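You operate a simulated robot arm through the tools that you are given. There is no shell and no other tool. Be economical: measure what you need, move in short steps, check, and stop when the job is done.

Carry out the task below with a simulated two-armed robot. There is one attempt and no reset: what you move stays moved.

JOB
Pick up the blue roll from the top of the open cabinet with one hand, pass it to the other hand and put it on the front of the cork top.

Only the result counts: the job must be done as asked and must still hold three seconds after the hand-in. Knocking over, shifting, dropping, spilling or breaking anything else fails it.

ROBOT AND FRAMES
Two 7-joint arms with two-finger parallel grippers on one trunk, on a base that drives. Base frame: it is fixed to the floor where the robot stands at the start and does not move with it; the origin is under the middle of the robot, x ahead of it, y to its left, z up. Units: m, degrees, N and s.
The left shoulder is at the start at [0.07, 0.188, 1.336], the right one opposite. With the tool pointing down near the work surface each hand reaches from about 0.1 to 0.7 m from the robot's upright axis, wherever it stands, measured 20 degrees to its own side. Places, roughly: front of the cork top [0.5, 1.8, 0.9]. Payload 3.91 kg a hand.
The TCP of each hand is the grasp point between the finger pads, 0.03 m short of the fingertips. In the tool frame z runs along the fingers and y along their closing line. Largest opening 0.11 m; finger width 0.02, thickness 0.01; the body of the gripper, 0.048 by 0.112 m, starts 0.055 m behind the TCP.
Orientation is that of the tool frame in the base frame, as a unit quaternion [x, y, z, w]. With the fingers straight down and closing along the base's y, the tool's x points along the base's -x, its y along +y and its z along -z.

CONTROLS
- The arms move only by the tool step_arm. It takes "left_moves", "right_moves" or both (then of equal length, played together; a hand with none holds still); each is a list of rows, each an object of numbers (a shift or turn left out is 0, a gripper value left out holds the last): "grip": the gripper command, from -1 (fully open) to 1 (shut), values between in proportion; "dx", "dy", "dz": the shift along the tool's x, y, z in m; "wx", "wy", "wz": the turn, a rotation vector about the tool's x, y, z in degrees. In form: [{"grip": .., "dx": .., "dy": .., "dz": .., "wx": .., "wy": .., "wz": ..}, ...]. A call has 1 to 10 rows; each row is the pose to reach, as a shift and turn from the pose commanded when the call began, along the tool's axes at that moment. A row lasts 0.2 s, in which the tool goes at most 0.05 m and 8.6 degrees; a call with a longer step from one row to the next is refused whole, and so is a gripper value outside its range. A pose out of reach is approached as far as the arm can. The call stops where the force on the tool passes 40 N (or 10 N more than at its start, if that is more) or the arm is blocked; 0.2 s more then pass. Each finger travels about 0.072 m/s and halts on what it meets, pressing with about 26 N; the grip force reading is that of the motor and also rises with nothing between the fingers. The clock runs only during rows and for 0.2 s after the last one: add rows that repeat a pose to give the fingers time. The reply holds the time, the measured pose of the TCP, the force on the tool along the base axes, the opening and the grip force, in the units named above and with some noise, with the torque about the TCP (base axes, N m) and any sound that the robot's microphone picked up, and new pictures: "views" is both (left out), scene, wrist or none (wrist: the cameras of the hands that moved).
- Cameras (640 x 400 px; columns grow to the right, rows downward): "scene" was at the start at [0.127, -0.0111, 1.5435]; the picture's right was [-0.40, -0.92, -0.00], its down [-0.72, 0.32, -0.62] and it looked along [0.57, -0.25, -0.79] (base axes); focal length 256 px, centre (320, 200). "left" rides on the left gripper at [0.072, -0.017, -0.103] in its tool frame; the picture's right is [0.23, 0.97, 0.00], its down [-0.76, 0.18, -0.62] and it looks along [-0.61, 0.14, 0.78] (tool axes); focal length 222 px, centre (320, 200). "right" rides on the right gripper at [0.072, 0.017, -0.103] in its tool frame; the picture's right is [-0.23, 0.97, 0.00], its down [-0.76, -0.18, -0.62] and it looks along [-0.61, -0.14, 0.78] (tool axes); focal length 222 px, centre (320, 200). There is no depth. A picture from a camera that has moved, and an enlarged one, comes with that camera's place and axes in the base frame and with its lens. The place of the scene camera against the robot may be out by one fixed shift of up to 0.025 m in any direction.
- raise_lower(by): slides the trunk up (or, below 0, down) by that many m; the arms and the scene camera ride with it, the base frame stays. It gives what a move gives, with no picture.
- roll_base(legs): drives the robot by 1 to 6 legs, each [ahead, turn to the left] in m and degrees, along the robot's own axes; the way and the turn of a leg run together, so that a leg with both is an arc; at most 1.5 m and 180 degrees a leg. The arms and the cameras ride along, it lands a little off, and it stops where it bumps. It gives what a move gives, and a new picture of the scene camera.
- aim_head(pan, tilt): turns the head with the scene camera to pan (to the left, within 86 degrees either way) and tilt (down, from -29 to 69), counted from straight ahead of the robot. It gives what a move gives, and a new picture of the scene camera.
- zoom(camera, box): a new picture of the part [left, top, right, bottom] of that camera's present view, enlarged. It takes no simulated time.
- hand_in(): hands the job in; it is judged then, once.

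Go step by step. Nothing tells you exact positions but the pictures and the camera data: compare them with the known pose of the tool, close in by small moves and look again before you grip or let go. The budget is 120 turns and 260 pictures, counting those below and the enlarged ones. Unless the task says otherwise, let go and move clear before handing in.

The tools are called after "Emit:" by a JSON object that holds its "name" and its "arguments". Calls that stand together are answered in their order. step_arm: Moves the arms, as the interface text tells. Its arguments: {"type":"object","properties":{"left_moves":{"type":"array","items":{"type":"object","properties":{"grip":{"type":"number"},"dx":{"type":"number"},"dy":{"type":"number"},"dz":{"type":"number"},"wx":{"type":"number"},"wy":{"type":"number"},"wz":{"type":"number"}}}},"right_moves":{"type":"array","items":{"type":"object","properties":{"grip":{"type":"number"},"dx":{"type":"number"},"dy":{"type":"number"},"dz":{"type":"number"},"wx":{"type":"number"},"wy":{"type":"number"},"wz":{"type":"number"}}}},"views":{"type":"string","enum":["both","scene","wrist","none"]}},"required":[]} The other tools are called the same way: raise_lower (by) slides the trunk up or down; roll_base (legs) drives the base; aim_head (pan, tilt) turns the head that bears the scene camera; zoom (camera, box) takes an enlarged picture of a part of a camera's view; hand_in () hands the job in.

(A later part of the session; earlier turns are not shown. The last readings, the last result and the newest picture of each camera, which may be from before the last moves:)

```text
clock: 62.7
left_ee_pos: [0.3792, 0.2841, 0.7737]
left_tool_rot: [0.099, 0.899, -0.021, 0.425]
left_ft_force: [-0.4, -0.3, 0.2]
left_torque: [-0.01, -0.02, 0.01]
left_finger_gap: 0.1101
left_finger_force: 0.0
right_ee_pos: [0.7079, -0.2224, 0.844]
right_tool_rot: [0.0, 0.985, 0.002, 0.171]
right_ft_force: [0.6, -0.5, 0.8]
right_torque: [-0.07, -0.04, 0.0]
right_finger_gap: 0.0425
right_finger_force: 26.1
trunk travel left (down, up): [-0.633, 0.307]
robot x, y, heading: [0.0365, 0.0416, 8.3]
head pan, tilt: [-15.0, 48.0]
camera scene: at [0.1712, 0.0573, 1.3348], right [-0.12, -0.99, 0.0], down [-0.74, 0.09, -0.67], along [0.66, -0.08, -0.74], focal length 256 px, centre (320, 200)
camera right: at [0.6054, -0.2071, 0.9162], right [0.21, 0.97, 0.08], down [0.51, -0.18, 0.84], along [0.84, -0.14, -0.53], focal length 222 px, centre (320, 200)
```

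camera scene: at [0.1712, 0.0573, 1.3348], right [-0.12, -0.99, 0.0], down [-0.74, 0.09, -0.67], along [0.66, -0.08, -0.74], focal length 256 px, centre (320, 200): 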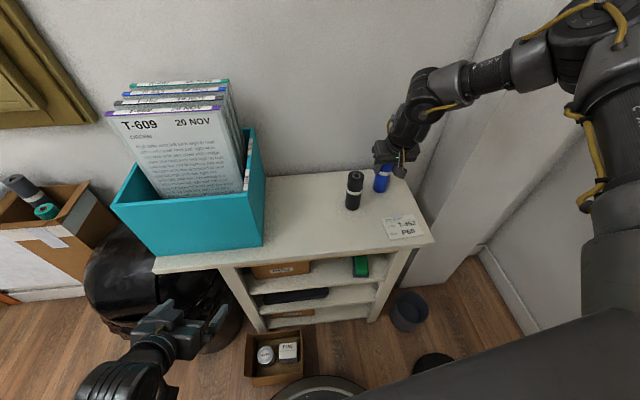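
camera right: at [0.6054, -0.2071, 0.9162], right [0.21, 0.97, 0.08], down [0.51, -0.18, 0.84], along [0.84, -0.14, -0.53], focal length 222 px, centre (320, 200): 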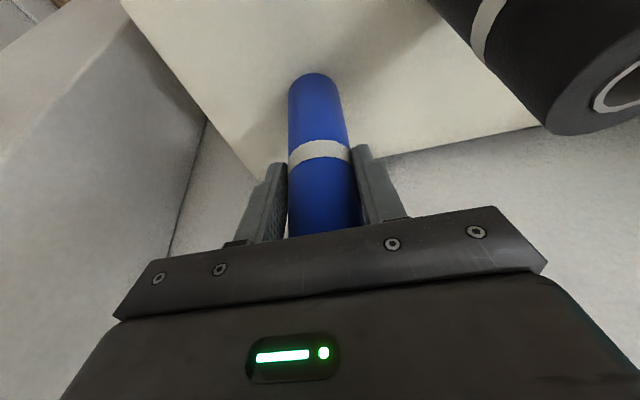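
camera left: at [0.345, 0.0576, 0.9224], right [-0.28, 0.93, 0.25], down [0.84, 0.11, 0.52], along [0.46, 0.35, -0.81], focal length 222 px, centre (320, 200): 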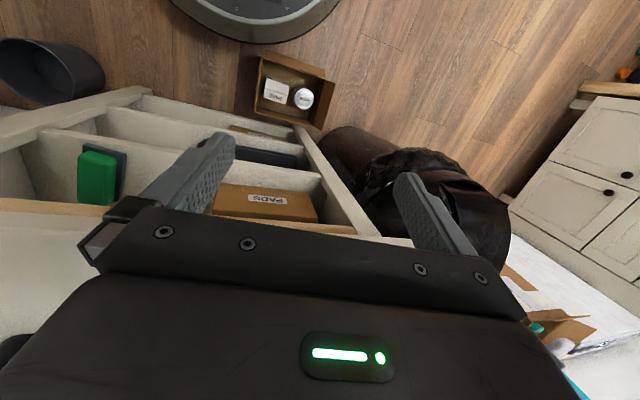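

Gripped, with a gap of 0.0425 m. I'll lift with the trunk.

Emit:
{"name": "raise_lower", "arguments": {"by": 0.25}}

Emit:
{"name": "aim_head", "arguments": {"pan": -15, "tilt": 45}}

```text
clock: 65.3
left_ee_pos: [0.3778, 0.2827, 1.0229]
left_tool_rot: [0.1, 0.899, -0.021, 0.425]
left_ft_force: [0.3, 0.3, 0.4]
left_torque: [-0.01, 0.01, -0.02]
left_finger_gap: 0.1101
left_finger_force: 0.1
right_ee_pos: [0.7075, -0.2232, 1.0939]
right_tool_rot: [0.001, 0.985, 0.002, 0.172]
right_ft_force: [-0.4, -0.6, -0.8]
right_torque: [-0.02, 0.01, 0.02]
right_finger_gap: 0.0422
right_finger_force: 25.9
trunk travel left (down, up): [-0.883, 0.057]
robot x, y, heading: [0.031, 0.0389, 8.4]
head pan, tilt: [-15.0, 48.0]
```

```text
clock: 65.9
left_ee_pos: [0.3778, 0.2828, 1.023]
left_tool_rot: [0.099, 0.899, -0.021, 0.425]
left_ft_force: [-0.4, 0.0, -0.4]
left_torque: [0.0, 0.0, 0.02]
left_finger_gap: 0.1101
left_finger_force: 0.0
right_ee_pos: [0.7079, -0.2232, 1.0926]
right_tool_rot: [0.001, 0.985, 0.003, 0.172]
right_ft_force: [-0.2, 0.2, 0.2]
right_torque: [-0.03, -0.02, 0.0]
right_finger_gap: 0.0426
right_finger_force: 25.6
trunk travel left (down, up): [-0.883, 0.057]
robot x, y, heading: [0.0339, 0.043, 8.4]
head pan, tilt: [-15.0, 45.0]
camera scene: at [0.1739, 0.057, 1.5889], right [-0.12, -0.99, 0.0], down [-0.7, 0.08, -0.71], along [0.7, -0.08, -0.71], focal length 256 px, centre (320, 200)
```

scene: 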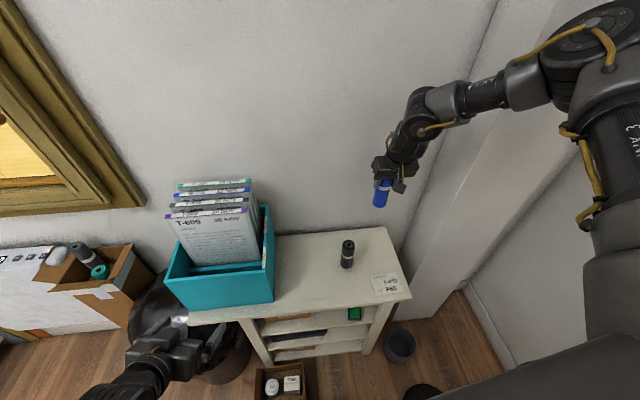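

The blue roll is lifted cleanly and everything else is undisturbed. I'll back away, turning slightly left to keep off the pole.

Emit:
{"name": "roll_base", "arguments": {"legs": [[-0.1, 0], [0, 10], [-0.12, 0]]}}

```text
clock: 68.6
left_ee_pos: [0.1186, 0.2896, 1.0227]
left_tool_rot: [0.02, 0.905, 0.016, 0.425]
left_ft_force: [0.5, -0.3, -1.0]
left_torque: [0.02, -0.03, -0.02]
left_finger_gap: 0.1102
left_finger_force: 0.1
right_ee_pos: [0.5321, -0.1509, 1.0929]
right_tool_rot: [-0.087, 0.981, 0.018, 0.172]
right_ft_force: [0.4, -0.7, -1.0]
right_torque: [-0.05, 0.0, 0.0]
right_finger_gap: 0.0427
right_finger_force: 26.3
trunk travel left (down, up): [-0.883, 0.057]
robot x, y, heading: [-0.1741, -0.0131, 18.3]
head pan, tilt: [-15.0, 45.0]
camera scene: at [-0.0394, 0.0295, 1.5888], right [0.06, -1.0, 0.0], down [-0.71, -0.04, -0.71], along [0.71, 0.04, -0.71], focal length 256 px, centre (320, 200)
```

scene: 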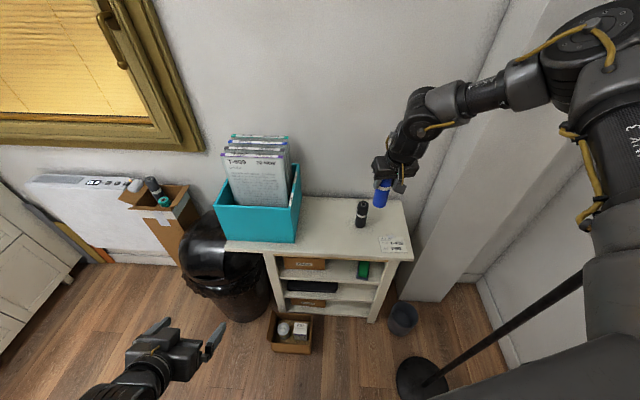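

Emit:
{"name": "step_arm", "arguments": {"right_moves": [{"grip": 1, "dx": 0.029, "dy": 0.007, "dz": -0.0105}, {"dx": 0.058, "dy": 0.015, "dz": -0.021}, {"dx": 0.087, "dy": 0.022, "dz": -0.0315}, {"dx": 0.116, "dy": 0.029, "dz": -0.042}, {"dx": 0.145, "dy": 0.037, "dz": -0.0525}, {"dx": 0.174, "dy": 0.044, "dz": -0.063}], "views": "none"}}

Emit:
{"name": "roll_base", "arguments": {"legs": [[0, 45]]}}

```text
clock: 70.0
left_ee_pos: [0.1182, 0.2903, 1.0246]
left_tool_rot: [0.019, 0.904, 0.016, 0.426]
left_ft_force: [0.4, -0.6, 0.3]
left_torque: [-0.03, 0.0, -0.01]
left_finger_gap: 0.1102
left_finger_force: 0.1
right_ee_pos: [0.3957, -0.1535, 1.0933]
right_tool_rot: [-0.09, 0.981, 0.021, 0.17]
right_ft_force: [0.9, 0.7, -1.2]
right_torque: [-0.03, 0.01, 0.02]
right_finger_gap: 0.0425
right_finger_force: 26.2
right hand out of reach, approached as far as the arm can: row 5, 6
trunk travel left (down, up): [-0.883, 0.057]
robot x, y, heading: [-0.1785, -0.0124, 18.2]
head pan, tilt: [-15.0, 45.0]
```

```text
clock: 71.8
left_ee_pos: [-0.0334, 0.5021, 1.0426]
left_tool_rot: [-0.256, 0.825, 0.185, 0.469]
left_ft_force: [-3.6, -7.7, -7.8]
left_torque: [0.72, -0.37, -0.18]
left_finger_gap: 0.11
left_finger_force: 0.1
right_ee_pos: [0.5456, 0.1763, 1.1987]
right_tool_rot: [-0.253, 0.91, 0.122, 0.305]
right_ft_force: [1.0, 1.1, -1.0]
right_torque: [-0.01, 0.03, 0.01]
right_finger_gap: 0.0419
right_finger_force: 26.1
trunk travel left (down, up): [-0.883, 0.057]
robot x, y, heading: [-0.1141, 0.0478, 55.5]
head pan, tilt: [-15.0, 45.0]
stopped in leg 1: the robot was blocked; the commanded pose is now the measured one
camera scene: at [0.0307, 0.2422, 1.5888], right [0.65, -0.76, 0.02], down [-0.56, -0.49, -0.67], along [0.52, 0.42, -0.75], focal length 256 px, centre (320, 200)
```

scene: 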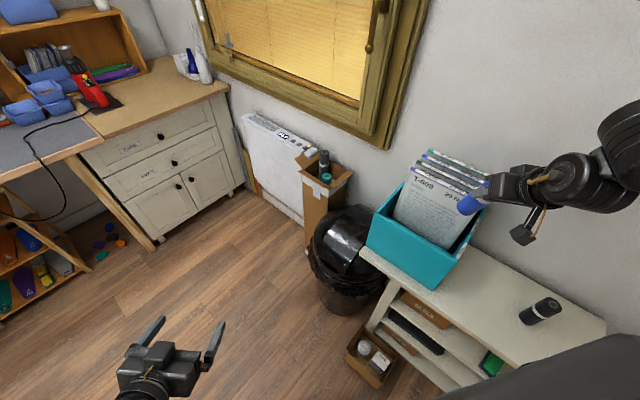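

The turn was blocked; probably the left elbow is against the partition. The right hand is close to the papers, so I'll turn back right immediately.

Emit:
{"name": "roll_base", "arguments": {"legs": [[0, -20]]}}

```text
clock: 72.5
left_ee_pos: [-0.0971, 0.4131, 0.9719]
left_tool_rot: [-0.206, 0.897, 0.154, 0.36]
left_ft_force: [-1.5, -1.0, -0.3]
left_torque: [0.05, -0.14, 0.0]
left_finger_gap: 0.11
left_finger_force: 0.0
right_ee_pos: [0.512, 0.1492, 1.1746]
right_tool_rot: [-0.299, 0.9, 0.106, 0.3]
right_ft_force: [-0.3, -2.3, 2.0]
right_torque: [0.1, 0.12, 0.09]
right_finger_gap: 0.0424
right_finger_force: 26.0
trunk travel left (down, up): [-0.883, 0.057]
robot x, y, heading: [-0.1187, 0.0464, 54.5]
head pan, tilt: [-15.0, 45.0]
stopped in leg 1: the robot was blocked; the commanded pose is now the measured one
camera scene: at [-0.0436, 0.116, 1.5956], right [0.64, -0.77, -0.01], down [-0.53, -0.43, -0.73], along [0.55, 0.47, -0.69], focal length 256 px, centre (320, 200)
```

scene: 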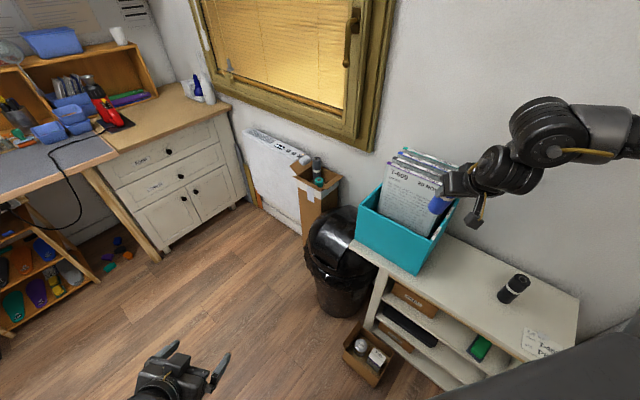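

Emit:
{"name": "roll_base", "arguments": {"legs": [[0, -15]]}}

```text
clock: 73.3
left_ee_pos: [-0.0903, 0.4167, 0.9609]
left_tool_rot: [-0.203, 0.903, 0.135, 0.354]
left_ft_force: [0.4, 0.4, 0.0]
left_torque: [0.0, -0.02, 0.01]
left_finger_gap: 0.1103
left_finger_force: 0.1
right_ee_pos: [0.5252, 0.1657, 1.1737]
right_tool_rot: [-0.291, 0.905, 0.102, 0.294]
right_ft_force: [-0.3, -0.9, 0.0]
right_torque: [-0.01, 0.01, -0.02]
right_finger_gap: 0.0424
right_finger_force: 25.8
trunk travel left (down, up): [-0.883, 0.057]
robot x, y, heading: [-0.1164, 0.0474, 54.7]
head pan, tilt: [-15.0, 45.0]
stopped in leg 1: the robot was blocked; the commanded pose is now the measured one
camera scene: at [-0.0196, 0.1587, 1.5891], right [0.64, -0.77, 0.0], down [-0.54, -0.45, -0.71], along [0.54, 0.45, -0.71], focal length 256 px, centre (320, 200)
```

scene: 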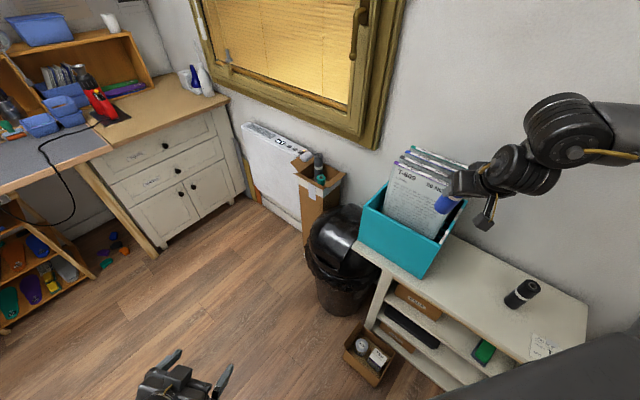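

Emit:
{"name": "aim_head", "arguments": {"pan": 75, "tilt": 40}}

Emit:
{"name": "aim_head", "arguments": {"pan": -30, "tilt": 45}}

```text
clock: 74.9
left_ee_pos: [-0.0897, 0.4158, 0.9605]
left_tool_rot: [-0.202, 0.903, 0.134, 0.354]
left_ft_force: [-0.3, 0.4, -0.2]
left_torque: [-0.02, 0.01, -0.02]
left_finger_gap: 0.1102
left_finger_force: 0.0
right_ee_pos: [0.527, 0.1649, 1.1725]
right_tool_rot: [-0.291, 0.905, 0.101, 0.295]
right_ft_force: [0.1, 0.5, -0.2]
right_torque: [-0.04, 0.02, 0.0]
right_finger_gap: 0.0424
right_finger_force: 26.3
trunk travel left (down, up): [-0.883, 0.057]
robot x, y, heading: [-0.1172, 0.047, 54.8]
head pan, tilt: [75.0, 40.0]
camera scene: at [-0.135, 0.1711, 1.5962], right [0.77, 0.64, 0.0], down [0.41, -0.49, -0.77], along [-0.49, 0.59, -0.64], focal length 256 px, centre (320, 200)
```

scene: 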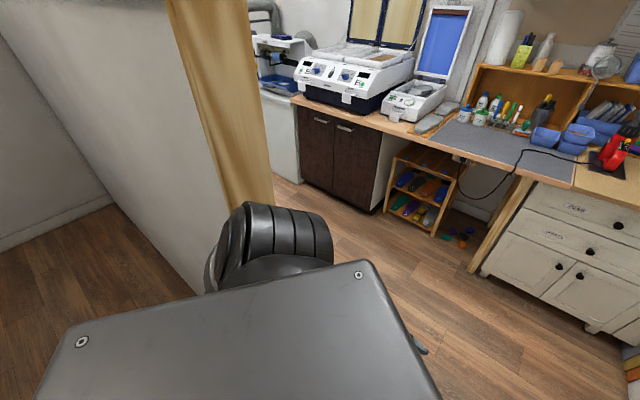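

```text
clock: 76.8
left_ee_pos: [-0.089, 0.4152, 0.9605]
left_tool_rot: [-0.202, 0.903, 0.134, 0.354]
left_ft_force: [0.4, 0.8, 0.1]
left_torque: [0.0, 0.04, -0.02]
left_finger_gap: 0.11
left_finger_force: 0.1
right_ee_pos: [0.5267, 0.1651, 1.1723]
right_tool_rot: [-0.29, 0.905, 0.1, 0.295]
right_ft_force: [-0.3, 0.3, -1.1]
right_torque: [0.01, 0.04, 0.03]
right_finger_gap: 0.0424
right_finger_force: 25.6
trunk travel left (down, up): [-0.883, 0.057]
robot x, y, heading: [-0.1145, 0.0501, 54.8]
head pan, tilt: [-30.0, 45.0]
camera scene: at [-0.0068, 0.1401, 1.5889], right [0.42, -0.91, 0.0], down [-0.64, -0.3, -0.71], along [0.64, 0.3, -0.71], focal length 256 px, centre (320, 200)
```

scene: 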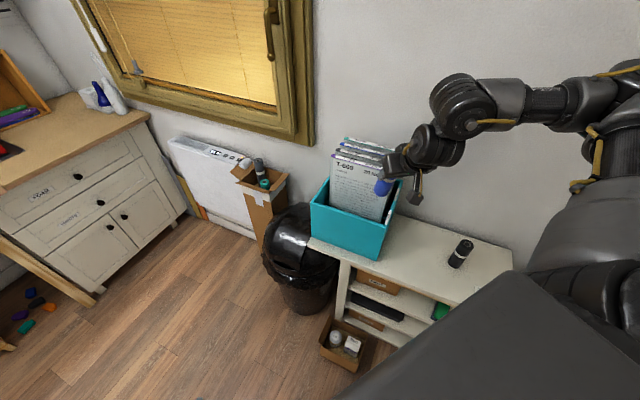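

The hand is still next to the papers and not touching them. I'll move the right hand in toward the robot's front and extend the left hand forward so its elbow tucks in.

Emit:
{"name": "step_arm", "arguments": {"right_moves": [{"grip": 1, "dx": 0.0173, "dy": 0.033, "dz": -0.007}, {"dx": 0.0346, "dy": 0.066, "dz": -0.014}, {"dx": 0.052, "dy": 0.0986, "dz": -0.021}, {"dx": 0.069, "dy": 0.131, "dz": -0.028}, {"dx": 0.0864, "dy": 0.164, "dz": -0.035}, {"dx": 0.104, "dy": 0.197, "dz": -0.042}, {"dx": 0.121, "dy": 0.23, "dz": -0.049}], "left_moves": [{"dx": -0.0273, "dy": 0.007, "dz": 0.0216}, {"dx": -0.0546, "dy": 0.014, "dz": 0.043}, {"dx": -0.082, "dy": 0.021, "dz": 0.065}, {"dx": -0.109, "dy": 0.028, "dz": 0.086}, {"dx": -0.136, "dy": 0.035, "dz": 0.108}, {"dx": -0.164, "dy": 0.042, "dz": 0.129}, {"dx": -0.191, "dy": 0.049, "dz": 0.151}], "views": "scene"}}

```text
clock: 77.5
left_ee_pos: [-0.0954, 0.3193, 1.0459]
left_tool_rot: [-0.213, 0.869, 0.133, 0.426]
left_ft_force: [-0.4, -2.2, -0.7]
left_torque: [0.2, -0.01, 0.13]
left_finger_gap: 0.1101
left_finger_force: 0.0
right_ee_pos: [0.3703, 0.1041, 1.2199]
right_tool_rot: [-0.414, 0.841, 0.143, 0.319]
right_ft_force: [-3.0, -4.8, 3.4]
right_torque: [0.19, -0.09, 0.02]
right_finger_gap: 0.0423
right_finger_force: 26.3
right hand out of reach, approached as far as the arm can: row 1, 2, 3
trunk travel left (down, up): [-0.883, 0.057]
robot x, y, heading: [-0.1609, -0.0405, 66.6]
head pan, tilt: [-30.0, 45.0]
stopped in row 3 (left hand): the arm was blocked; the commanded pose is now the measured one
camera scene: at [-0.1743, -0.1265, 1.6174], right [0.59, -0.8, -0.06], down [-0.52, -0.33, -0.79], along [0.62, 0.5, -0.61], focal length 256 px, centre (320, 200)
```

scene: 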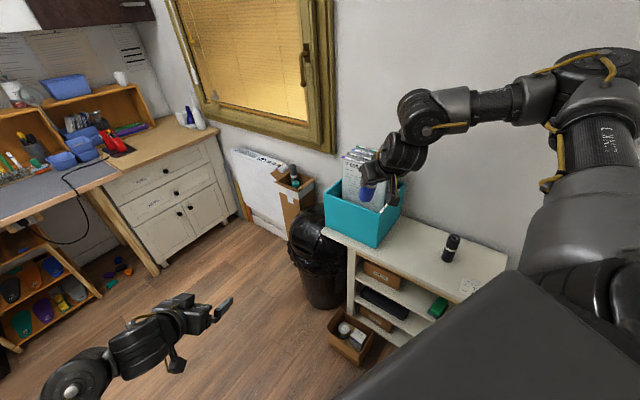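

Emit:
{"name": "aim_head", "arguments": {"pan": -20, "tilt": 50}}

Emit:
{"name": "aim_head", "arguments": {"pan": 60, "tilt": 50}}

```text
clock: 78.2
left_ee_pos: [-0.005, 0.3791, 0.9879]
left_tool_rot: [-0.197, 0.903, 0.129, 0.361]
left_ft_force: [0.7, -0.5, 2.4]
left_torque: [-0.05, 0.15, 0.05]
left_finger_gap: 0.1098
left_finger_force: 0.0
right_ee_pos: [0.5048, 0.1505, 1.1609]
right_tool_rot: [-0.325, 0.885, 0.172, 0.286]
right_ft_force: [-0.9, -0.2, 1.6]
right_torque: [-0.08, 0.02, -0.09]
right_finger_gap: 0.0424
right_finger_force: 26.5
trunk travel left (down, up): [-0.883, 0.057]
robot x, y, heading: [-0.144, 0.0052, 62.7]
head pan, tilt: [-20.0, 50.0]
camera scene: at [-0.0368, -0.0395, 1.5962], right [0.68, -0.73, -0.09], down [-0.57, -0.45, -0.69], along [0.46, 0.51, -0.72], focal length 256 px, centre (320, 200)
```

scene: 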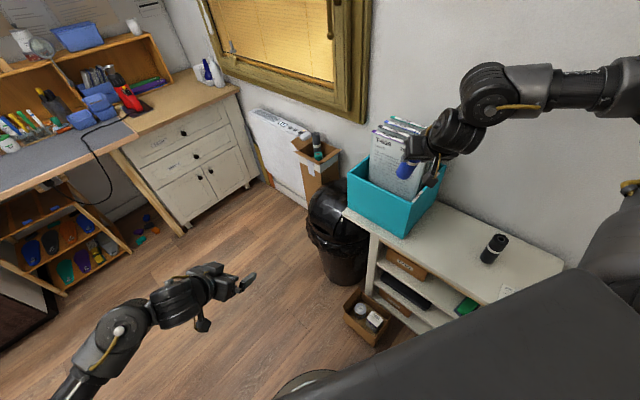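

```text
clock: 79.7
left_ee_pos: [-0.0636, 0.3775, 0.9988]
left_tool_rot: [-0.259, 0.87, 0.105, 0.405]
left_ft_force: [-12.6, -3.4, -10.3]
left_torque: [0.44, -1.34, -0.2]
left_finger_gap: 0.11
left_finger_force: 0.1
right_ee_pos: [0.4335, 0.1256, 1.1476]
right_tool_rot: [-0.396, 0.869, 0.09, 0.281]
right_ft_force: [3.0, -3.2, -0.1]
right_torque: [0.16, 0.18, 0.15]
right_finger_gap: 0.0422
right_finger_force: 26.0
trunk travel left (down, up): [-0.883, 0.057]
robot x, y, heading: [-0.1968, 0.014, 65.4]
head pan, tilt: [60.0, 50.0]
camera scene: at [-0.2749, -0.0043, 1.5989], right [0.82, 0.57, 0.09], down [0.47, -0.56, -0.68], along [-0.34, 0.6, -0.73], focal length 256 px, centre (320, 200)
```

scene: 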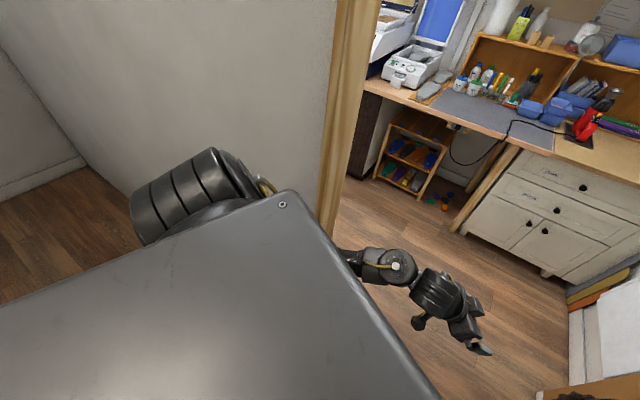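

The left shoulder is wedged against the partition and the compliant torso is swaying. I'll back away from the partition.

Emit:
{"name": "roll_base", "arguments": {"legs": [[-0.12, 0]]}}

Emit:
{"name": "aim_head", "arguments": {"pan": 30, "tilt": 50}}

```text
clock: 80.5
left_ee_pos: [0.0823, 0.569, 0.9121]
left_tool_rot: [-0.253, 0.886, -0.004, 0.388]
left_ft_force: [-9.2, 0.0, -7.0]
left_torque: [0.07, -0.83, -0.09]
left_finger_gap: 0.11
left_finger_force: 0.1
right_ee_pos: [0.5434, 0.3492, 1.0517]
right_tool_rot: [-0.406, 0.887, 0.054, 0.213]
right_ft_force: [5.9, 5.7, 9.7]
right_torque: [-0.49, 0.53, -0.07]
right_finger_gap: 0.0418
right_finger_force: 26.2
trunk travel left (down, up): [-0.883, 0.057]
robot x, y, heading: [-0.1967, 0.017, 62.9]
head pan, tilt: [60.0, 50.0]
stopped in leg 1: the robot was blocked; the commanded pose is now the measured one
camera scene: at [-0.1639, 0.2477, 1.581], right [0.84, 0.54, -0.06], down [0.4, -0.68, -0.61], along [-0.37, 0.49, -0.79], focal length 256 px, centre (320, 200)
```

scene: 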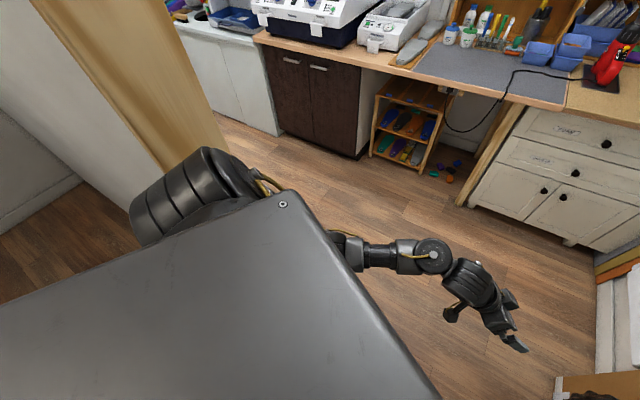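

```text
clock: 81.4
left_ee_pos: [0.0356, 0.4397, 0.9935]
left_tool_rot: [-0.218, 0.869, 0.041, 0.442]
left_ft_force: [2.9, -1.3, 2.8]
left_torque: [0.07, 0.32, 0.12]
left_finger_gap: 0.1104
left_finger_force: 0.0
right_ee_pos: [0.471, 0.1931, 1.0943]
right_tool_rot: [-0.396, 0.88, 0.099, 0.241]
right_ft_force: [-4.4, -0.2, -3.6]
right_torque: [0.13, -0.3, -0.06]
right_finger_gap: 0.0422
right_finger_force: 26.2
trunk travel left (down, up): [-0.883, 0.057]
robot x, y, heading: [-0.2013, 0.0141, 62.6]
head pan, tilt: [30.0, 50.0]
camera scene: at [-0.1799, 0.1202, 1.5842], right [1.0, 0.05, 0.01], down [0.04, -0.75, -0.66], along [-0.03, 0.66, -0.75], focal length 256 px, centre (320, 200)
```

scene: 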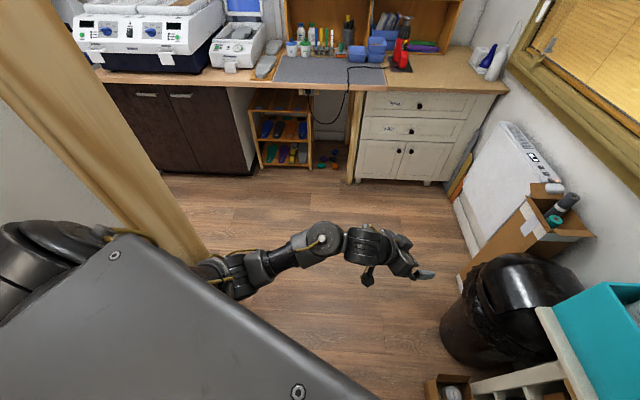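

Emit:
{"name": "aim_head", "arguments": {"pan": -20, "tilt": 50}}

Emit:
{"name": "aim_head", "arguments": {"pan": 60, "tilt": 50}}

```text
clock: 82.6
left_ee_pos: [0.0559, 0.4887, 0.9683]
left_tool_rot: [-0.229, 0.877, 0.026, 0.422]
left_ft_force: [0.8, 0.6, 0.2]
left_torque: [0.01, 0.0, 0.01]
left_finger_gap: 0.1101
left_finger_force: 0.2
right_ee_pos: [0.4986, 0.2452, 1.0791]
right_tool_rot: [-0.398, 0.886, 0.075, 0.227]
right_ft_force: [0.6, -0.6, -2.3]
right_torque: [0.03, 0.03, 0.02]
right_finger_gap: 0.0419
right_finger_force: 25.9
trunk travel left (down, up): [-0.883, 0.057]
robot x, y, heading: [-0.1946, 0.0145, 62.4]
head pan, tilt: [-20.0, 50.0]
camera scene: at [-0.108, 0.1328, 1.5821], right [0.68, -0.74, 0.0], down [-0.57, -0.52, -0.64], along [0.47, 0.43, -0.77], focal length 256 px, centre (320, 200)
```

scene: 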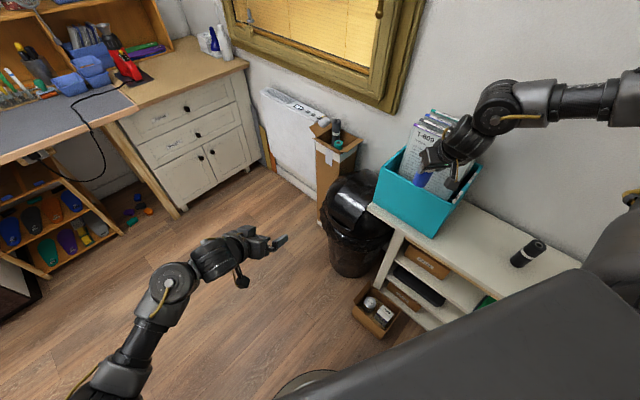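

```text
clock: 84.1
left_ee_pos: [0.0565, 0.4921, 0.9653]
left_tool_rot: [-0.229, 0.877, 0.024, 0.422]
left_ft_force: [-0.3, -0.1, -0.3]
left_torque: [0.03, 0.04, -0.02]
left_finger_gap: 0.1103
left_finger_force: 0.0
right_ee_pos: [0.4984, 0.2493, 1.0811]
right_tool_rot: [-0.398, 0.885, 0.076, 0.228]
right_ft_force: [0.8, -0.1, -0.5]
right_torque: [-0.01, 0.01, 0.0]
right_finger_gap: 0.0414
right_finger_force: 26.1
trunk travel left (down, up): [-0.883, 0.057]
robot x, y, heading: [-0.1947, 0.0215, 62.6]
head pan, tilt: [60.0, 50.0]
camera scene: at [-0.2058, 0.1481, 1.582], right [0.84, 0.54, 0.0], down [0.41, -0.65, -0.64], along [-0.35, 0.54, -0.77], focal length 256 px, centre (320, 200)
```

scene: 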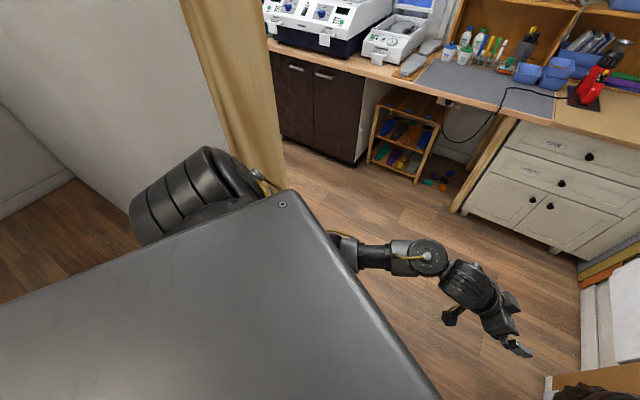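

Settled again, and the box looks unmoved. I'll back up a little.

Emit:
{"name": "roll_base", "arguments": {"legs": [[-0.08, 0]]}}

```text
clock: 85.2
left_ee_pos: [0.0248, 0.4198, 0.9652]
left_tool_rot: [-0.229, 0.878, 0.026, 0.42]
left_ft_force: [-0.3, -0.5, 0.0]
left_torque: [-0.04, 0.01, -0.02]
left_finger_gap: 0.1098
left_finger_force: 0.1
right_ee_pos: [0.4689, 0.1771, 1.0755]
right_tool_rot: [-0.398, 0.886, 0.077, 0.225]
right_ft_force: [-0.3, 0.4, -1.0]
right_torque: [0.0, 0.01, 0.02]
right_finger_gap: 0.0415
right_finger_force: 25.7
trunk travel left (down, up): [-0.883, 0.057]
robot x, y, heading: [-0.2344, -0.056, 62.4]
head pan, tilt: [60.0, 50.0]
camera scene: at [-0.2331, 0.0752, 1.5821], right [0.84, 0.54, -0.01], down [0.41, -0.65, -0.65], along [-0.35, 0.54, -0.76], focal length 256 px, centre (320, 200)
```

scene: 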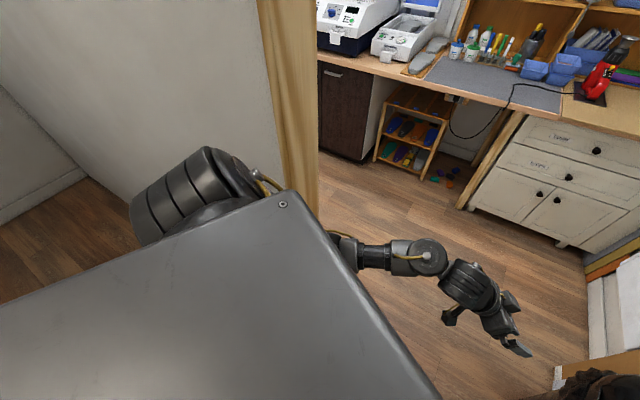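

Emit:
{"name": "roll_base", "arguments": {"legs": [[-0.1, 0]]}}

Emit:
{"name": "aim_head", "arguments": {"pan": -15, "tilt": 50}}

```text
clock: 86.2
left_ee_pos: [-0.1102, 0.2916, 0.992]
left_tool_rot: [-0.227, 0.862, 0.048, 0.45]
left_ft_force: [-1.1, -0.4, -1.6]
left_torque: [0.03, -0.14, 0.02]
left_finger_gap: 0.1099
left_finger_force: 0.1
right_ee_pos: [0.3668, 0.0378, 1.1494]
right_tool_rot: [-0.357, 0.875, 0.091, 0.315]
right_ft_force: [-1.6, 1.4, -0.4]
right_torque: [-0.13, -0.06, -0.07]
right_finger_gap: 0.0414
right_finger_force: 25.4
trunk travel left (down, up): [-0.883, 0.057]
robot x, y, heading: [-0.2624, -0.1122, 62.2]
head pan, tilt: [60.0, 50.0]
stopped in leg 1: the robot was blocked; the commanded pose is now the measured one
camera scene: at [-0.3199, -0.0115, 1.5838], right [0.85, 0.53, 0.04], down [0.43, -0.64, -0.64], along [-0.32, 0.56, -0.77], focal length 256 px, centre (320, 200)
```

scene: 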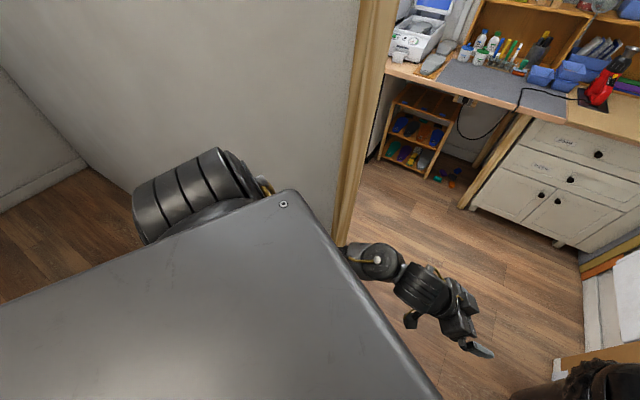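

```text
clock: 87.7
left_ee_pos: [-0.0682, 0.3255, 0.9739]
left_tool_rot: [-0.233, 0.871, 0.038, 0.431]
left_ft_force: [-1.4, 0.5, -0.4]
left_torque: [0.0, -0.07, -0.04]
left_finger_gap: 0.1102
left_finger_force: 0.1
right_ee_pos: [0.4141, 0.0757, 1.1176]
right_tool_rot: [-0.358, 0.884, 0.078, 0.289]
right_ft_force: [-0.2, 0.7, -0.1]
right_torque: [-0.04, -0.02, -0.05]
right_finger_gap: 0.0415
right_finger_force: 25.8
trunk travel left (down, up): [-0.883, 0.057]
robot x, y, heading: [-0.2639, -0.1144, 62.3]
head pan, tilt: [-15.0, 50.0]
camera scene: at [-0.1824, 0.0186, 1.5814], right [0.73, -0.68, 0.01], down [-0.52, -0.57, -0.64], along [0.44, 0.47, -0.77], focal length 256 px, centre (320, 200)
```

scene: 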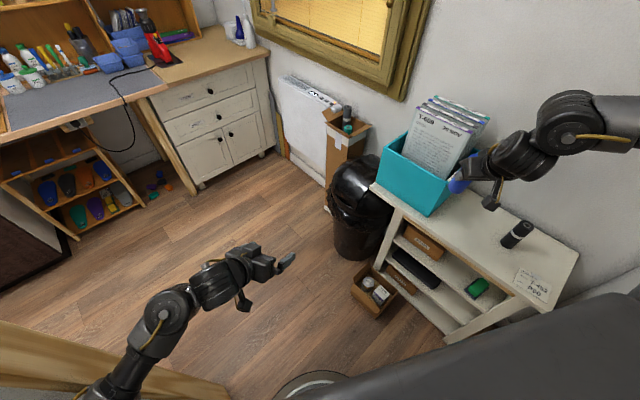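

The robot is settled and free now. I'll bring only the right hand, holding the roll, in front of the robot.

Emit:
{"name": "step_arm", "arguments": {"right_moves": [{"grip": 1, "dx": 0.0184, "dy": 0.0326, "dz": -0.0103}, {"dx": 0.037, "dy": 0.065, "dz": -0.0206}, {"dx": 0.055, "dy": 0.098, "dz": -0.031}, {"dx": 0.074, "dy": 0.13, "dz": -0.041}, {"dx": 0.092, "dy": 0.163, "dz": -0.051}, {"dx": 0.11, "dy": 0.195, "dz": -0.062}, {"dx": 0.129, "dy": 0.228, "dz": -0.072}], "views": "scene"}}

```text
clock: 89.3
left_ee_pos: [-0.0624, 0.3175, 0.9744]
left_tool_rot: [-0.231, 0.873, 0.042, 0.428]
left_ft_force: [1.2, -0.5, -0.5]
left_torque: [0.06, 0.05, 0.01]
left_finger_gap: 0.1101
left_finger_force: 0.0
right_ee_pos: [0.2883, 0.0283, 1.0737]
right_tool_rot: [-0.357, 0.885, 0.086, 0.287]
right_ft_force: [0.4, -0.7, -0.3]
right_torque: [0.02, 0.03, 0.01]
right_finger_gap: 0.0416
right_finger_force: 26.4
right hand out of reach, approached as far as the arm can: row 3, 4, 5, 6, 7
trunk travel left (down, up): [-0.883, 0.057]
robot x, y, heading: [-0.267, -0.1146, 62.0]
head pan, tilt: [-15.0, 50.0]
camera scene: at [-0.1747, 0.0044, 1.582], right [0.73, -0.68, 0.0], down [-0.53, -0.56, -0.64], along [0.44, 0.47, -0.77], focal length 256 px, centre (320, 200)
```

scene: 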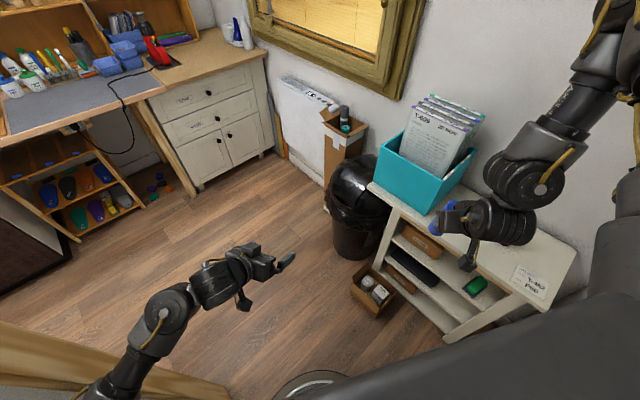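

Emit:
{"name": "step_arm", "arguments": {"right_moves": [{"grip": 1, "dx": 0.0054, "dy": 0.0326, "dz": -0.0016, "wx": -4, "wy": -0.5, "wz": -5.7}, {"dx": 0.0108, "dy": 0.065, "dz": -0.003, "wx": -7.9, "wy": -1, "wz": -11.5}, {"dx": 0.016, "dy": 0.098, "dz": -0.005, "wx": -11.9, "wy": -1.4, "wz": -17.2}, {"dx": 0.0216, "dy": 0.13, "dz": -0.006, "wx": -15.8, "wy": -1.9, "wz": -23}, {"dx": 0.027, "dy": 0.163, "dz": -0.008, "wx": -19.8, "wy": -2.4, "wz": -28.7}, {"dx": 0.027, "dy": 0.163, "dz": -0.008, "wx": -19.8, "wy": -2.4, "wz": -28.7}], "views": "scene"}}

```text
clock: 90.7
left_ee_pos: [-0.0656, 0.3205, 0.9749]
left_tool_rot: [-0.232, 0.871, 0.041, 0.43]
left_ft_force: [0.6, -0.5, -0.2]
left_torque: [-0.02, 0.04, -0.01]
left_finger_gap: 0.11
left_finger_force: 0.1
right_ee_pos: [0.1721, 0.1312, 1.069]
right_tool_rot: [-0.607, 0.736, 0.164, 0.253]
right_ft_force: [-0.1, -0.1, -0.7]
right_torque: [-0.04, 0.04, -0.01]
right_finger_gap: 0.0413
right_finger_force: 26.1
right hand out of reach, approached as far as the arm can: row 1, 2, 3, 4, 5, 6
trunk travel left (down, up): [-0.883, 0.057]
robot x, y, heading: [-0.264, -0.1132, 62.1]
head pan, tilt: [-15.0, 50.0]
camera scene: at [-0.1804, 0.0089, 1.582], right [0.73, -0.68, 0.0], down [-0.52, -0.56, -0.64], along [0.44, 0.47, -0.77], focal length 256 px, centre (320, 200)
```

scene: 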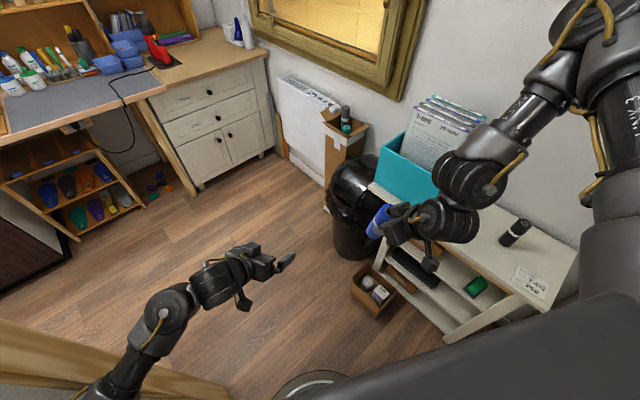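

The roll is now compactly in front of the robot. I'll turn to 36°, move ahead and then check before turning to face +y.

Emit:
{"name": "roll_base", "arguments": {"legs": [[0, -26], [0.24, 0]]}}

```text
clock: 93.8
left_ee_pos: [0.3049, 0.3268, 0.975]
left_tool_rot: [-0.024, 0.902, -0.059, 0.428]
left_ft_force: [1.1, 0.5, -0.6]
left_torque: [0.0, 0.0, -0.01]
left_finger_gap: 0.1101
left_finger_force: 0.1
right_ee_pos: [0.4324, 0.0495, 1.0694]
right_tool_rot: [-0.419, 0.856, 0.102, 0.285]
right_ft_force: [0.4, 0.0, -0.7]
right_torque: [-0.01, -0.01, 0.0]
right_finger_gap: 0.0414
right_finger_force: 26.1
trunk travel left (down, up): [-0.883, 0.057]
robot x, y, heading: [-0.0641, 0.0295, 35.2]
head pan, tilt: [-15.0, 50.0]
camera scene: at [0.055, 0.1037, 1.5822], right [0.35, -0.94, 0.0], down [-0.72, -0.27, -0.64], along [0.6, 0.22, -0.77], focal length 256 px, centre (320, 200)
```

scene: 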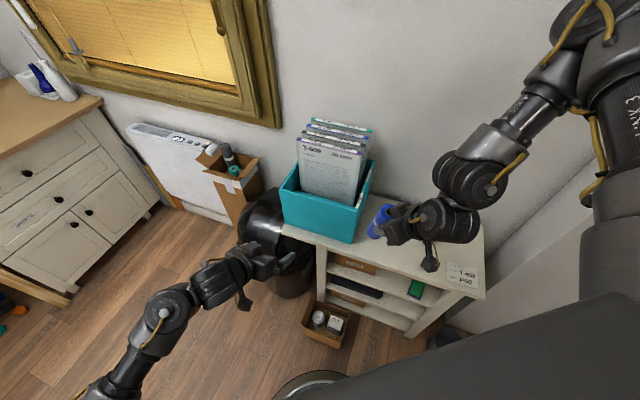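

Emit:
{"name": "roll_base", "arguments": {"legs": [[0, 28]]}}

```text
clock: 95.7
left_ee_pos: [0.1216, 0.467, 0.9751]
left_tool_rot: [-0.243, 0.869, 0.046, 0.429]
left_ft_force: [0.7, -0.8, -0.2]
left_torque: [-0.02, 0.02, 0.02]
left_finger_gap: 0.1101
left_finger_force: 0.2
right_ee_pos: [0.3659, 0.2833, 1.0698]
right_tool_rot: [-0.615, 0.729, 0.167, 0.25]
right_ft_force: [0.2, 1.3, -0.9]
right_torque: [-0.04, 0.0, 0.03]
right_finger_gap: 0.0414
right_finger_force: 26.2
trunk travel left (down, up): [-0.883, 0.057]
robot x, y, heading: [-0.0661, 0.0319, 63.5]
head pan, tilt: [-15.0, 50.0]
camera scene: at [0.0165, 0.1516, 1.582], right [0.75, -0.66, 0.0], down [-0.51, -0.57, -0.64], along [0.42, 0.48, -0.77], focal length 256 px, centre (320, 200)
```

scene: 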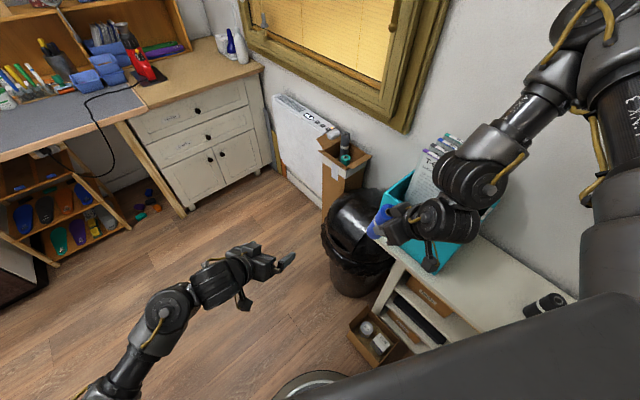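

Emit:
{"name": "roll_base", "arguments": {"legs": [[0, 8], [0.15, 0]]}}

```text
clock: 97.6
left_ee_pos: [0.1075, 0.6308, 0.9747]
left_tool_rot: [-0.301, 0.85, 0.075, 0.426]
left_ft_force: [0.0, -0.5, -0.3]
left_torque: [0.02, 0.0, 0.03]
left_finger_gap: 0.1098
left_finger_force: 0.1
right_ee_pos: [0.3739, 0.4813, 1.0698]
right_tool_rot: [-0.664, 0.684, 0.185, 0.239]
right_ft_force: [0.5, -0.3, -0.6]
right_torque: [-0.02, 0.02, -0.01]
right_finger_gap: 0.0414
right_finger_force: 26.1
trunk travel left (down, up): [-0.883, 0.057]
robot x, y, heading: [-0.0132, 0.1754, 71.2]
head pan, tilt: [-15.0, 50.0]
camera scene: at [0.0489, 0.3018, 1.5823], right [0.83, -0.55, 0.0], down [-0.42, -0.64, -0.64], along [0.36, 0.54, -0.77], focal length 256 px, centre (320, 200)
```

scene: 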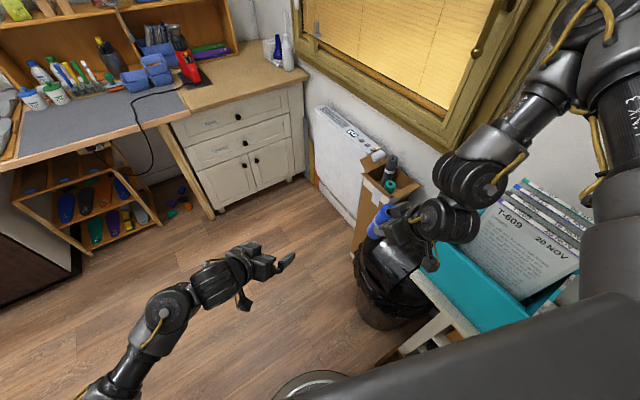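

Clear of the partition. I'll turn to about 85° and move ahead into open floor for the handover.

Emit:
{"name": "roll_base", "arguments": {"legs": [[0, 14], [0.3, 0]]}}

Emit:
{"name": "zoom", "arguments": {"camera": "left", "box": [0, 0, 640, 400]}}

Emit:
{"name": "zoom", "arguments": {"camera": "right", "box": [0, 0, 640, 400]}}

```text
clock: 100.5
left_ee_pos: [0.0224, 0.947, 0.9751]
left_tool_rot: [-0.401, 0.808, 0.126, 0.413]
left_ft_force: [0.9, 0.5, -0.4]
left_torque: [0.02, 0.0, 0.04]
left_finger_gap: 0.1101
left_finger_force: 0.0
right_ee_pos: [0.3148, 0.8637, 1.0702]
right_tool_rot: [0.74, -0.601, -0.211, -0.215]
right_ft_force: [0.3, -0.6, -1.1]
right_torque: [0.0, 0.0, 0.02]
right_finger_gap: 0.0416
right_finger_force: 25.8
trunk travel left (down, up): [-0.883, 0.057]
robot x, y, heading: [0.0115, 0.4715, 85.1]
head pan, tilt: [-15.0, 50.0]
camera scene: at [0.0466, 0.6119, 1.5822], right [0.94, -0.34, 0.0], down [-0.26, -0.72, -0.64], along [0.22, 0.6, -0.77], focal length 256 px, centre (320, 200)
```

scene: 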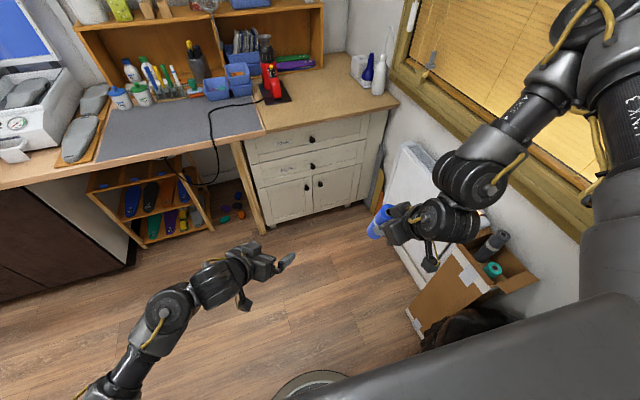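

```text
1.00 times, centred on (320, 200) of left (not enlarged: the box is as wide or as high as the picture)
camera zoom: at [-0.0477, 0.8406, 0.9864], right [-0.81, 0.51, -0.3], down [-0.23, 0.2, 0.95], along [0.54, 0.84, -0.04], focal length 222 px, centre (320, 200)
```

zoom: 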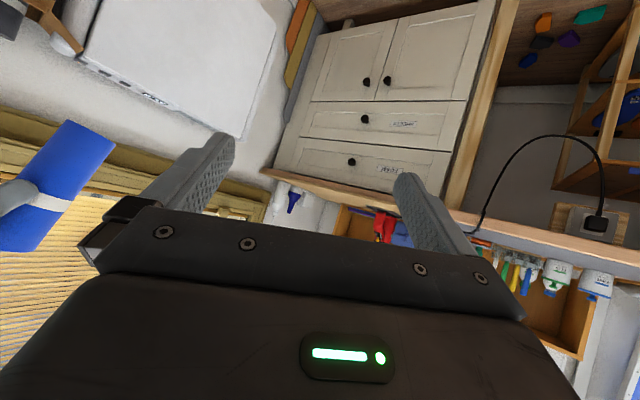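

```text
1.00 times, centred on (320, 200) of right (not enlarged: the box is as wide or as high as the picture)
camera zoom: at [0.3185, 0.7432, 1.1118], right [-1.0, 0.0, 0.07], down [0.06, 0.28, 0.96], along [-0.02, 0.96, -0.28], focal length 222 px, centre (320, 200)
```

zoom: 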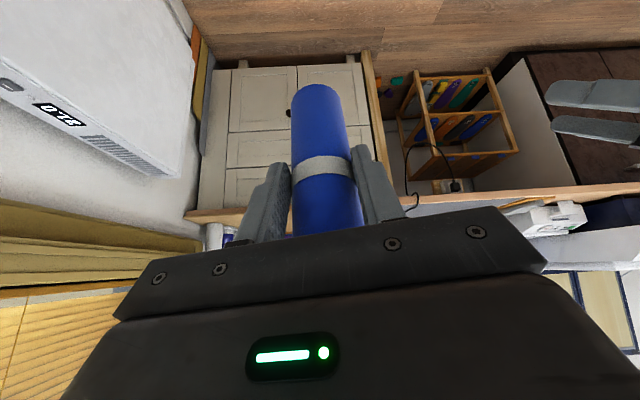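

Open floor at last. I'll bring the right hand with the roll to the centre, levelling the roll upright. The left hand pulls back and flattens so it can come in from the side at the lower part of the roll.

Emit:
{"name": "step_arm", "arguments": {"right_moves": [{"grip": 1, "dx": -0.0244, "dy": 0.0262, "dz": 0.015, "wx": -1.7, "wy": 2.8, "wz": -2.5}, {"dx": -0.049, "dy": 0.0524, "dz": 0.03, "wx": -3.4, "wy": 5.6, "wz": -4.9}, {"dx": -0.073, "dy": 0.0786, "dz": 0.045, "wx": -5.1, "wy": 8.4, "wz": -7.4}, {"dx": -0.098, "dy": 0.105, "dz": 0.06, "wx": -6.8, "wy": 11.2, "wz": -9.8}, {"dx": -0.122, "dy": 0.131, "dz": 0.075, "wx": -8.5, "wy": 14, "wz": -12.3}], "left_moves": [{"grip": -1, "dx": 0.002, "dy": 0.0, "dz": -0.0195, "wy": -2.8}, {"dx": 0.004, "dy": 0.001, "dz": -0.039, "wy": -5.6}, {"dx": 0.006, "dy": 0.002, "dz": -0.0585, "wy": -8.4}, {"dx": 0.008, "dy": 0.002, "dz": -0.078, "wy": -11.2}, {"dx": 0.01, "dy": 0.003, "dz": -0.0975, "wy": -14}], "views": "both"}}

```text
clock: 101.7
left_ee_pos: [-0.0388, 0.8906, 1.0274]
left_tool_rot: [-0.381, 0.752, 0.173, 0.51]
left_ft_force: [0.3, -1.0, 0.3]
left_torque: [-0.01, 0.01, -0.03]
left_finger_gap: 0.1099
left_finger_force: 0.0
right_ee_pos: [0.2521, 0.9492, 1.13]
right_tool_rot: [0.835, -0.521, -0.14, -0.106]
right_ft_force: [-0.4, 0.6, 0.1]
right_torque: [0.0, 0.0, -0.02]
right_finger_gap: 0.0416
right_finger_force: 25.9
right hand out of reach, approached as far as the arm can: row 1, 2, 3, 4, 5
trunk travel left (down, up): [-0.883, 0.057]
robot x, y, heading: [0.0069, 0.4687, 85.2]
head pan, tilt: [-15.0, 50.0]
camera scene: at [0.0453, 0.6126, 1.5821], right [0.94, -0.34, 0.0], down [-0.26, -0.72, -0.64], along [0.22, 0.6, -0.77], focal length 256 px, centre (320, 200)
camera right: at [0.2801, 0.8482, 1.201], right [-0.97, -0.23, 0.05], down [-0.08, 0.52, 0.85], along [-0.22, 0.82, -0.52], focal length 222 px, centre (320, 200)
camera left: at [-0.1048, 0.7833, 1.0087], right [-0.77, 0.54, -0.33], down [-0.38, 0.01, 0.92], along [0.5, 0.84, 0.2], focal length 222 px, centre (320, 200)
```

scene: 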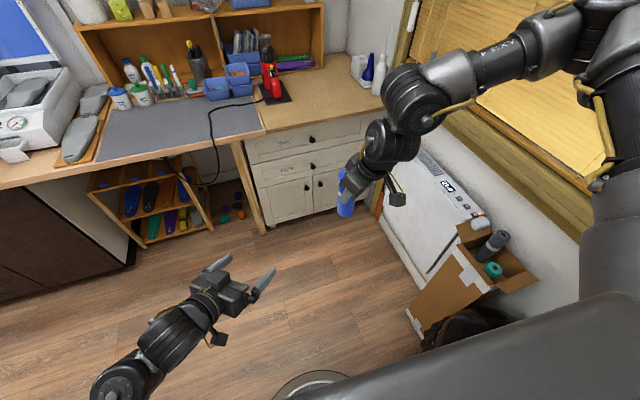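
right: 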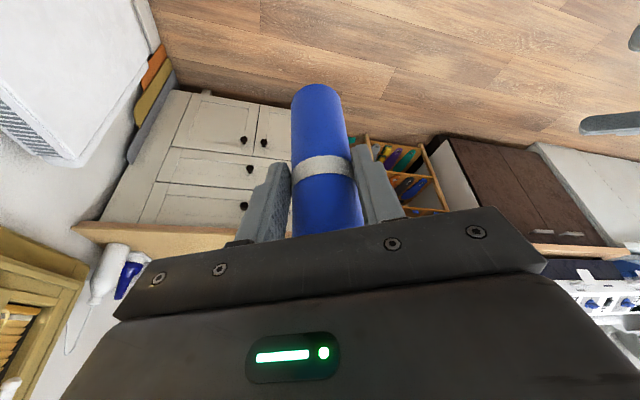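
left: 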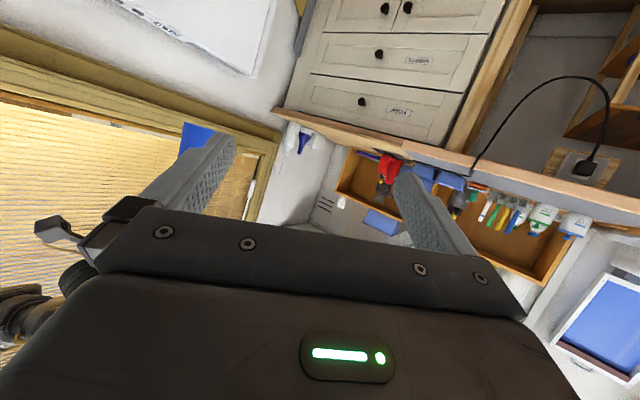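

The roll is upright in the right hand, with its axis at about (0.249, 0.956). I'll bring the left hand to a pre-handover pose pointing mainly along +x, away from the right hand's camera.

Emit:
{"name": "step_arm", "arguments": {"left_moves": [{"grip": -1, "dx": -0.022, "dy": -0.021, "dz": 0.0143, "wx": 5.4, "wy": -0.6, "wz": 3.8}, {"dx": -0.045, "dy": -0.042, "dz": 0.0286, "wx": 10.7, "wy": -1.2, "wz": 7.6}, {"dx": -0.067, "dy": -0.064, "dz": 0.043, "wx": 16.1, "wy": -1.7, "wz": 11.3}, {"dx": -0.09, "dy": -0.085, "dz": 0.0573, "wx": 21.4, "wy": -2.3, "wz": 15.1}, {"dx": -0.112, "dy": -0.106, "dz": 0.0716, "wx": 26.8, "wy": -2.9, "wz": 18.9}, {"dx": -0.112, "dy": -0.106, "dz": 0.0716, "wx": 26.8, "wy": -2.9, "wz": 18.9}], "views": "both"}}

```text
clock: 103.1
left_ee_pos: [0.1094, 0.9128, 1.1115]
left_tool_rot: [-0.123, 0.81, 0.085, 0.567]
left_ft_force: [0.1, -0.2, 0.0]
left_torque: [-0.03, -0.01, 0.0]
left_finger_gap: 0.1101
left_finger_force: 0.1
right_ee_pos: [0.2531, 0.9505, 1.1292]
right_tool_rot: [0.835, -0.522, -0.14, -0.106]
right_ft_force: [-0.3, -0.8, -0.7]
right_torque: [0.02, -0.02, 0.01]
right_finger_gap: 0.0411
right_finger_force: 26.2
trunk travel left (down, up): [-0.883, 0.057]
robot x, y, heading: [0.0077, 0.4733, 85.4]
head pan, tilt: [-15.0, 50.0]
camera scene: at [0.046, 0.613, 1.5821], right [0.94, -0.34, 0.0], down [-0.26, -0.72, -0.64], along [0.22, 0.6, -0.77], focal length 256 px, centre (320, 200)
camera left: at [-0.0023, 0.8612, 1.0798], right [-0.36, 0.91, -0.22], down [-0.36, 0.08, 0.93], along [0.86, 0.41, 0.3], focal length 222 px, centre (320, 200)
```

scene: 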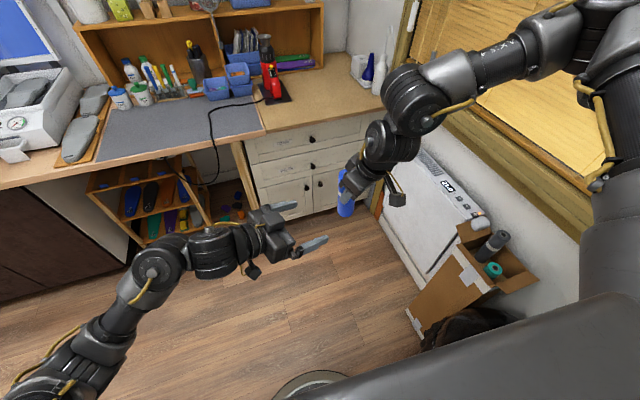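
left: 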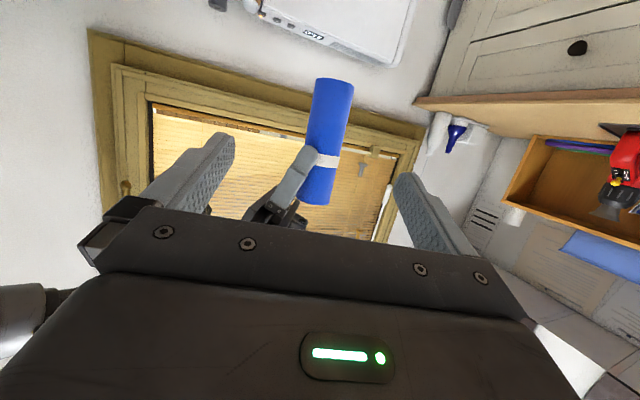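

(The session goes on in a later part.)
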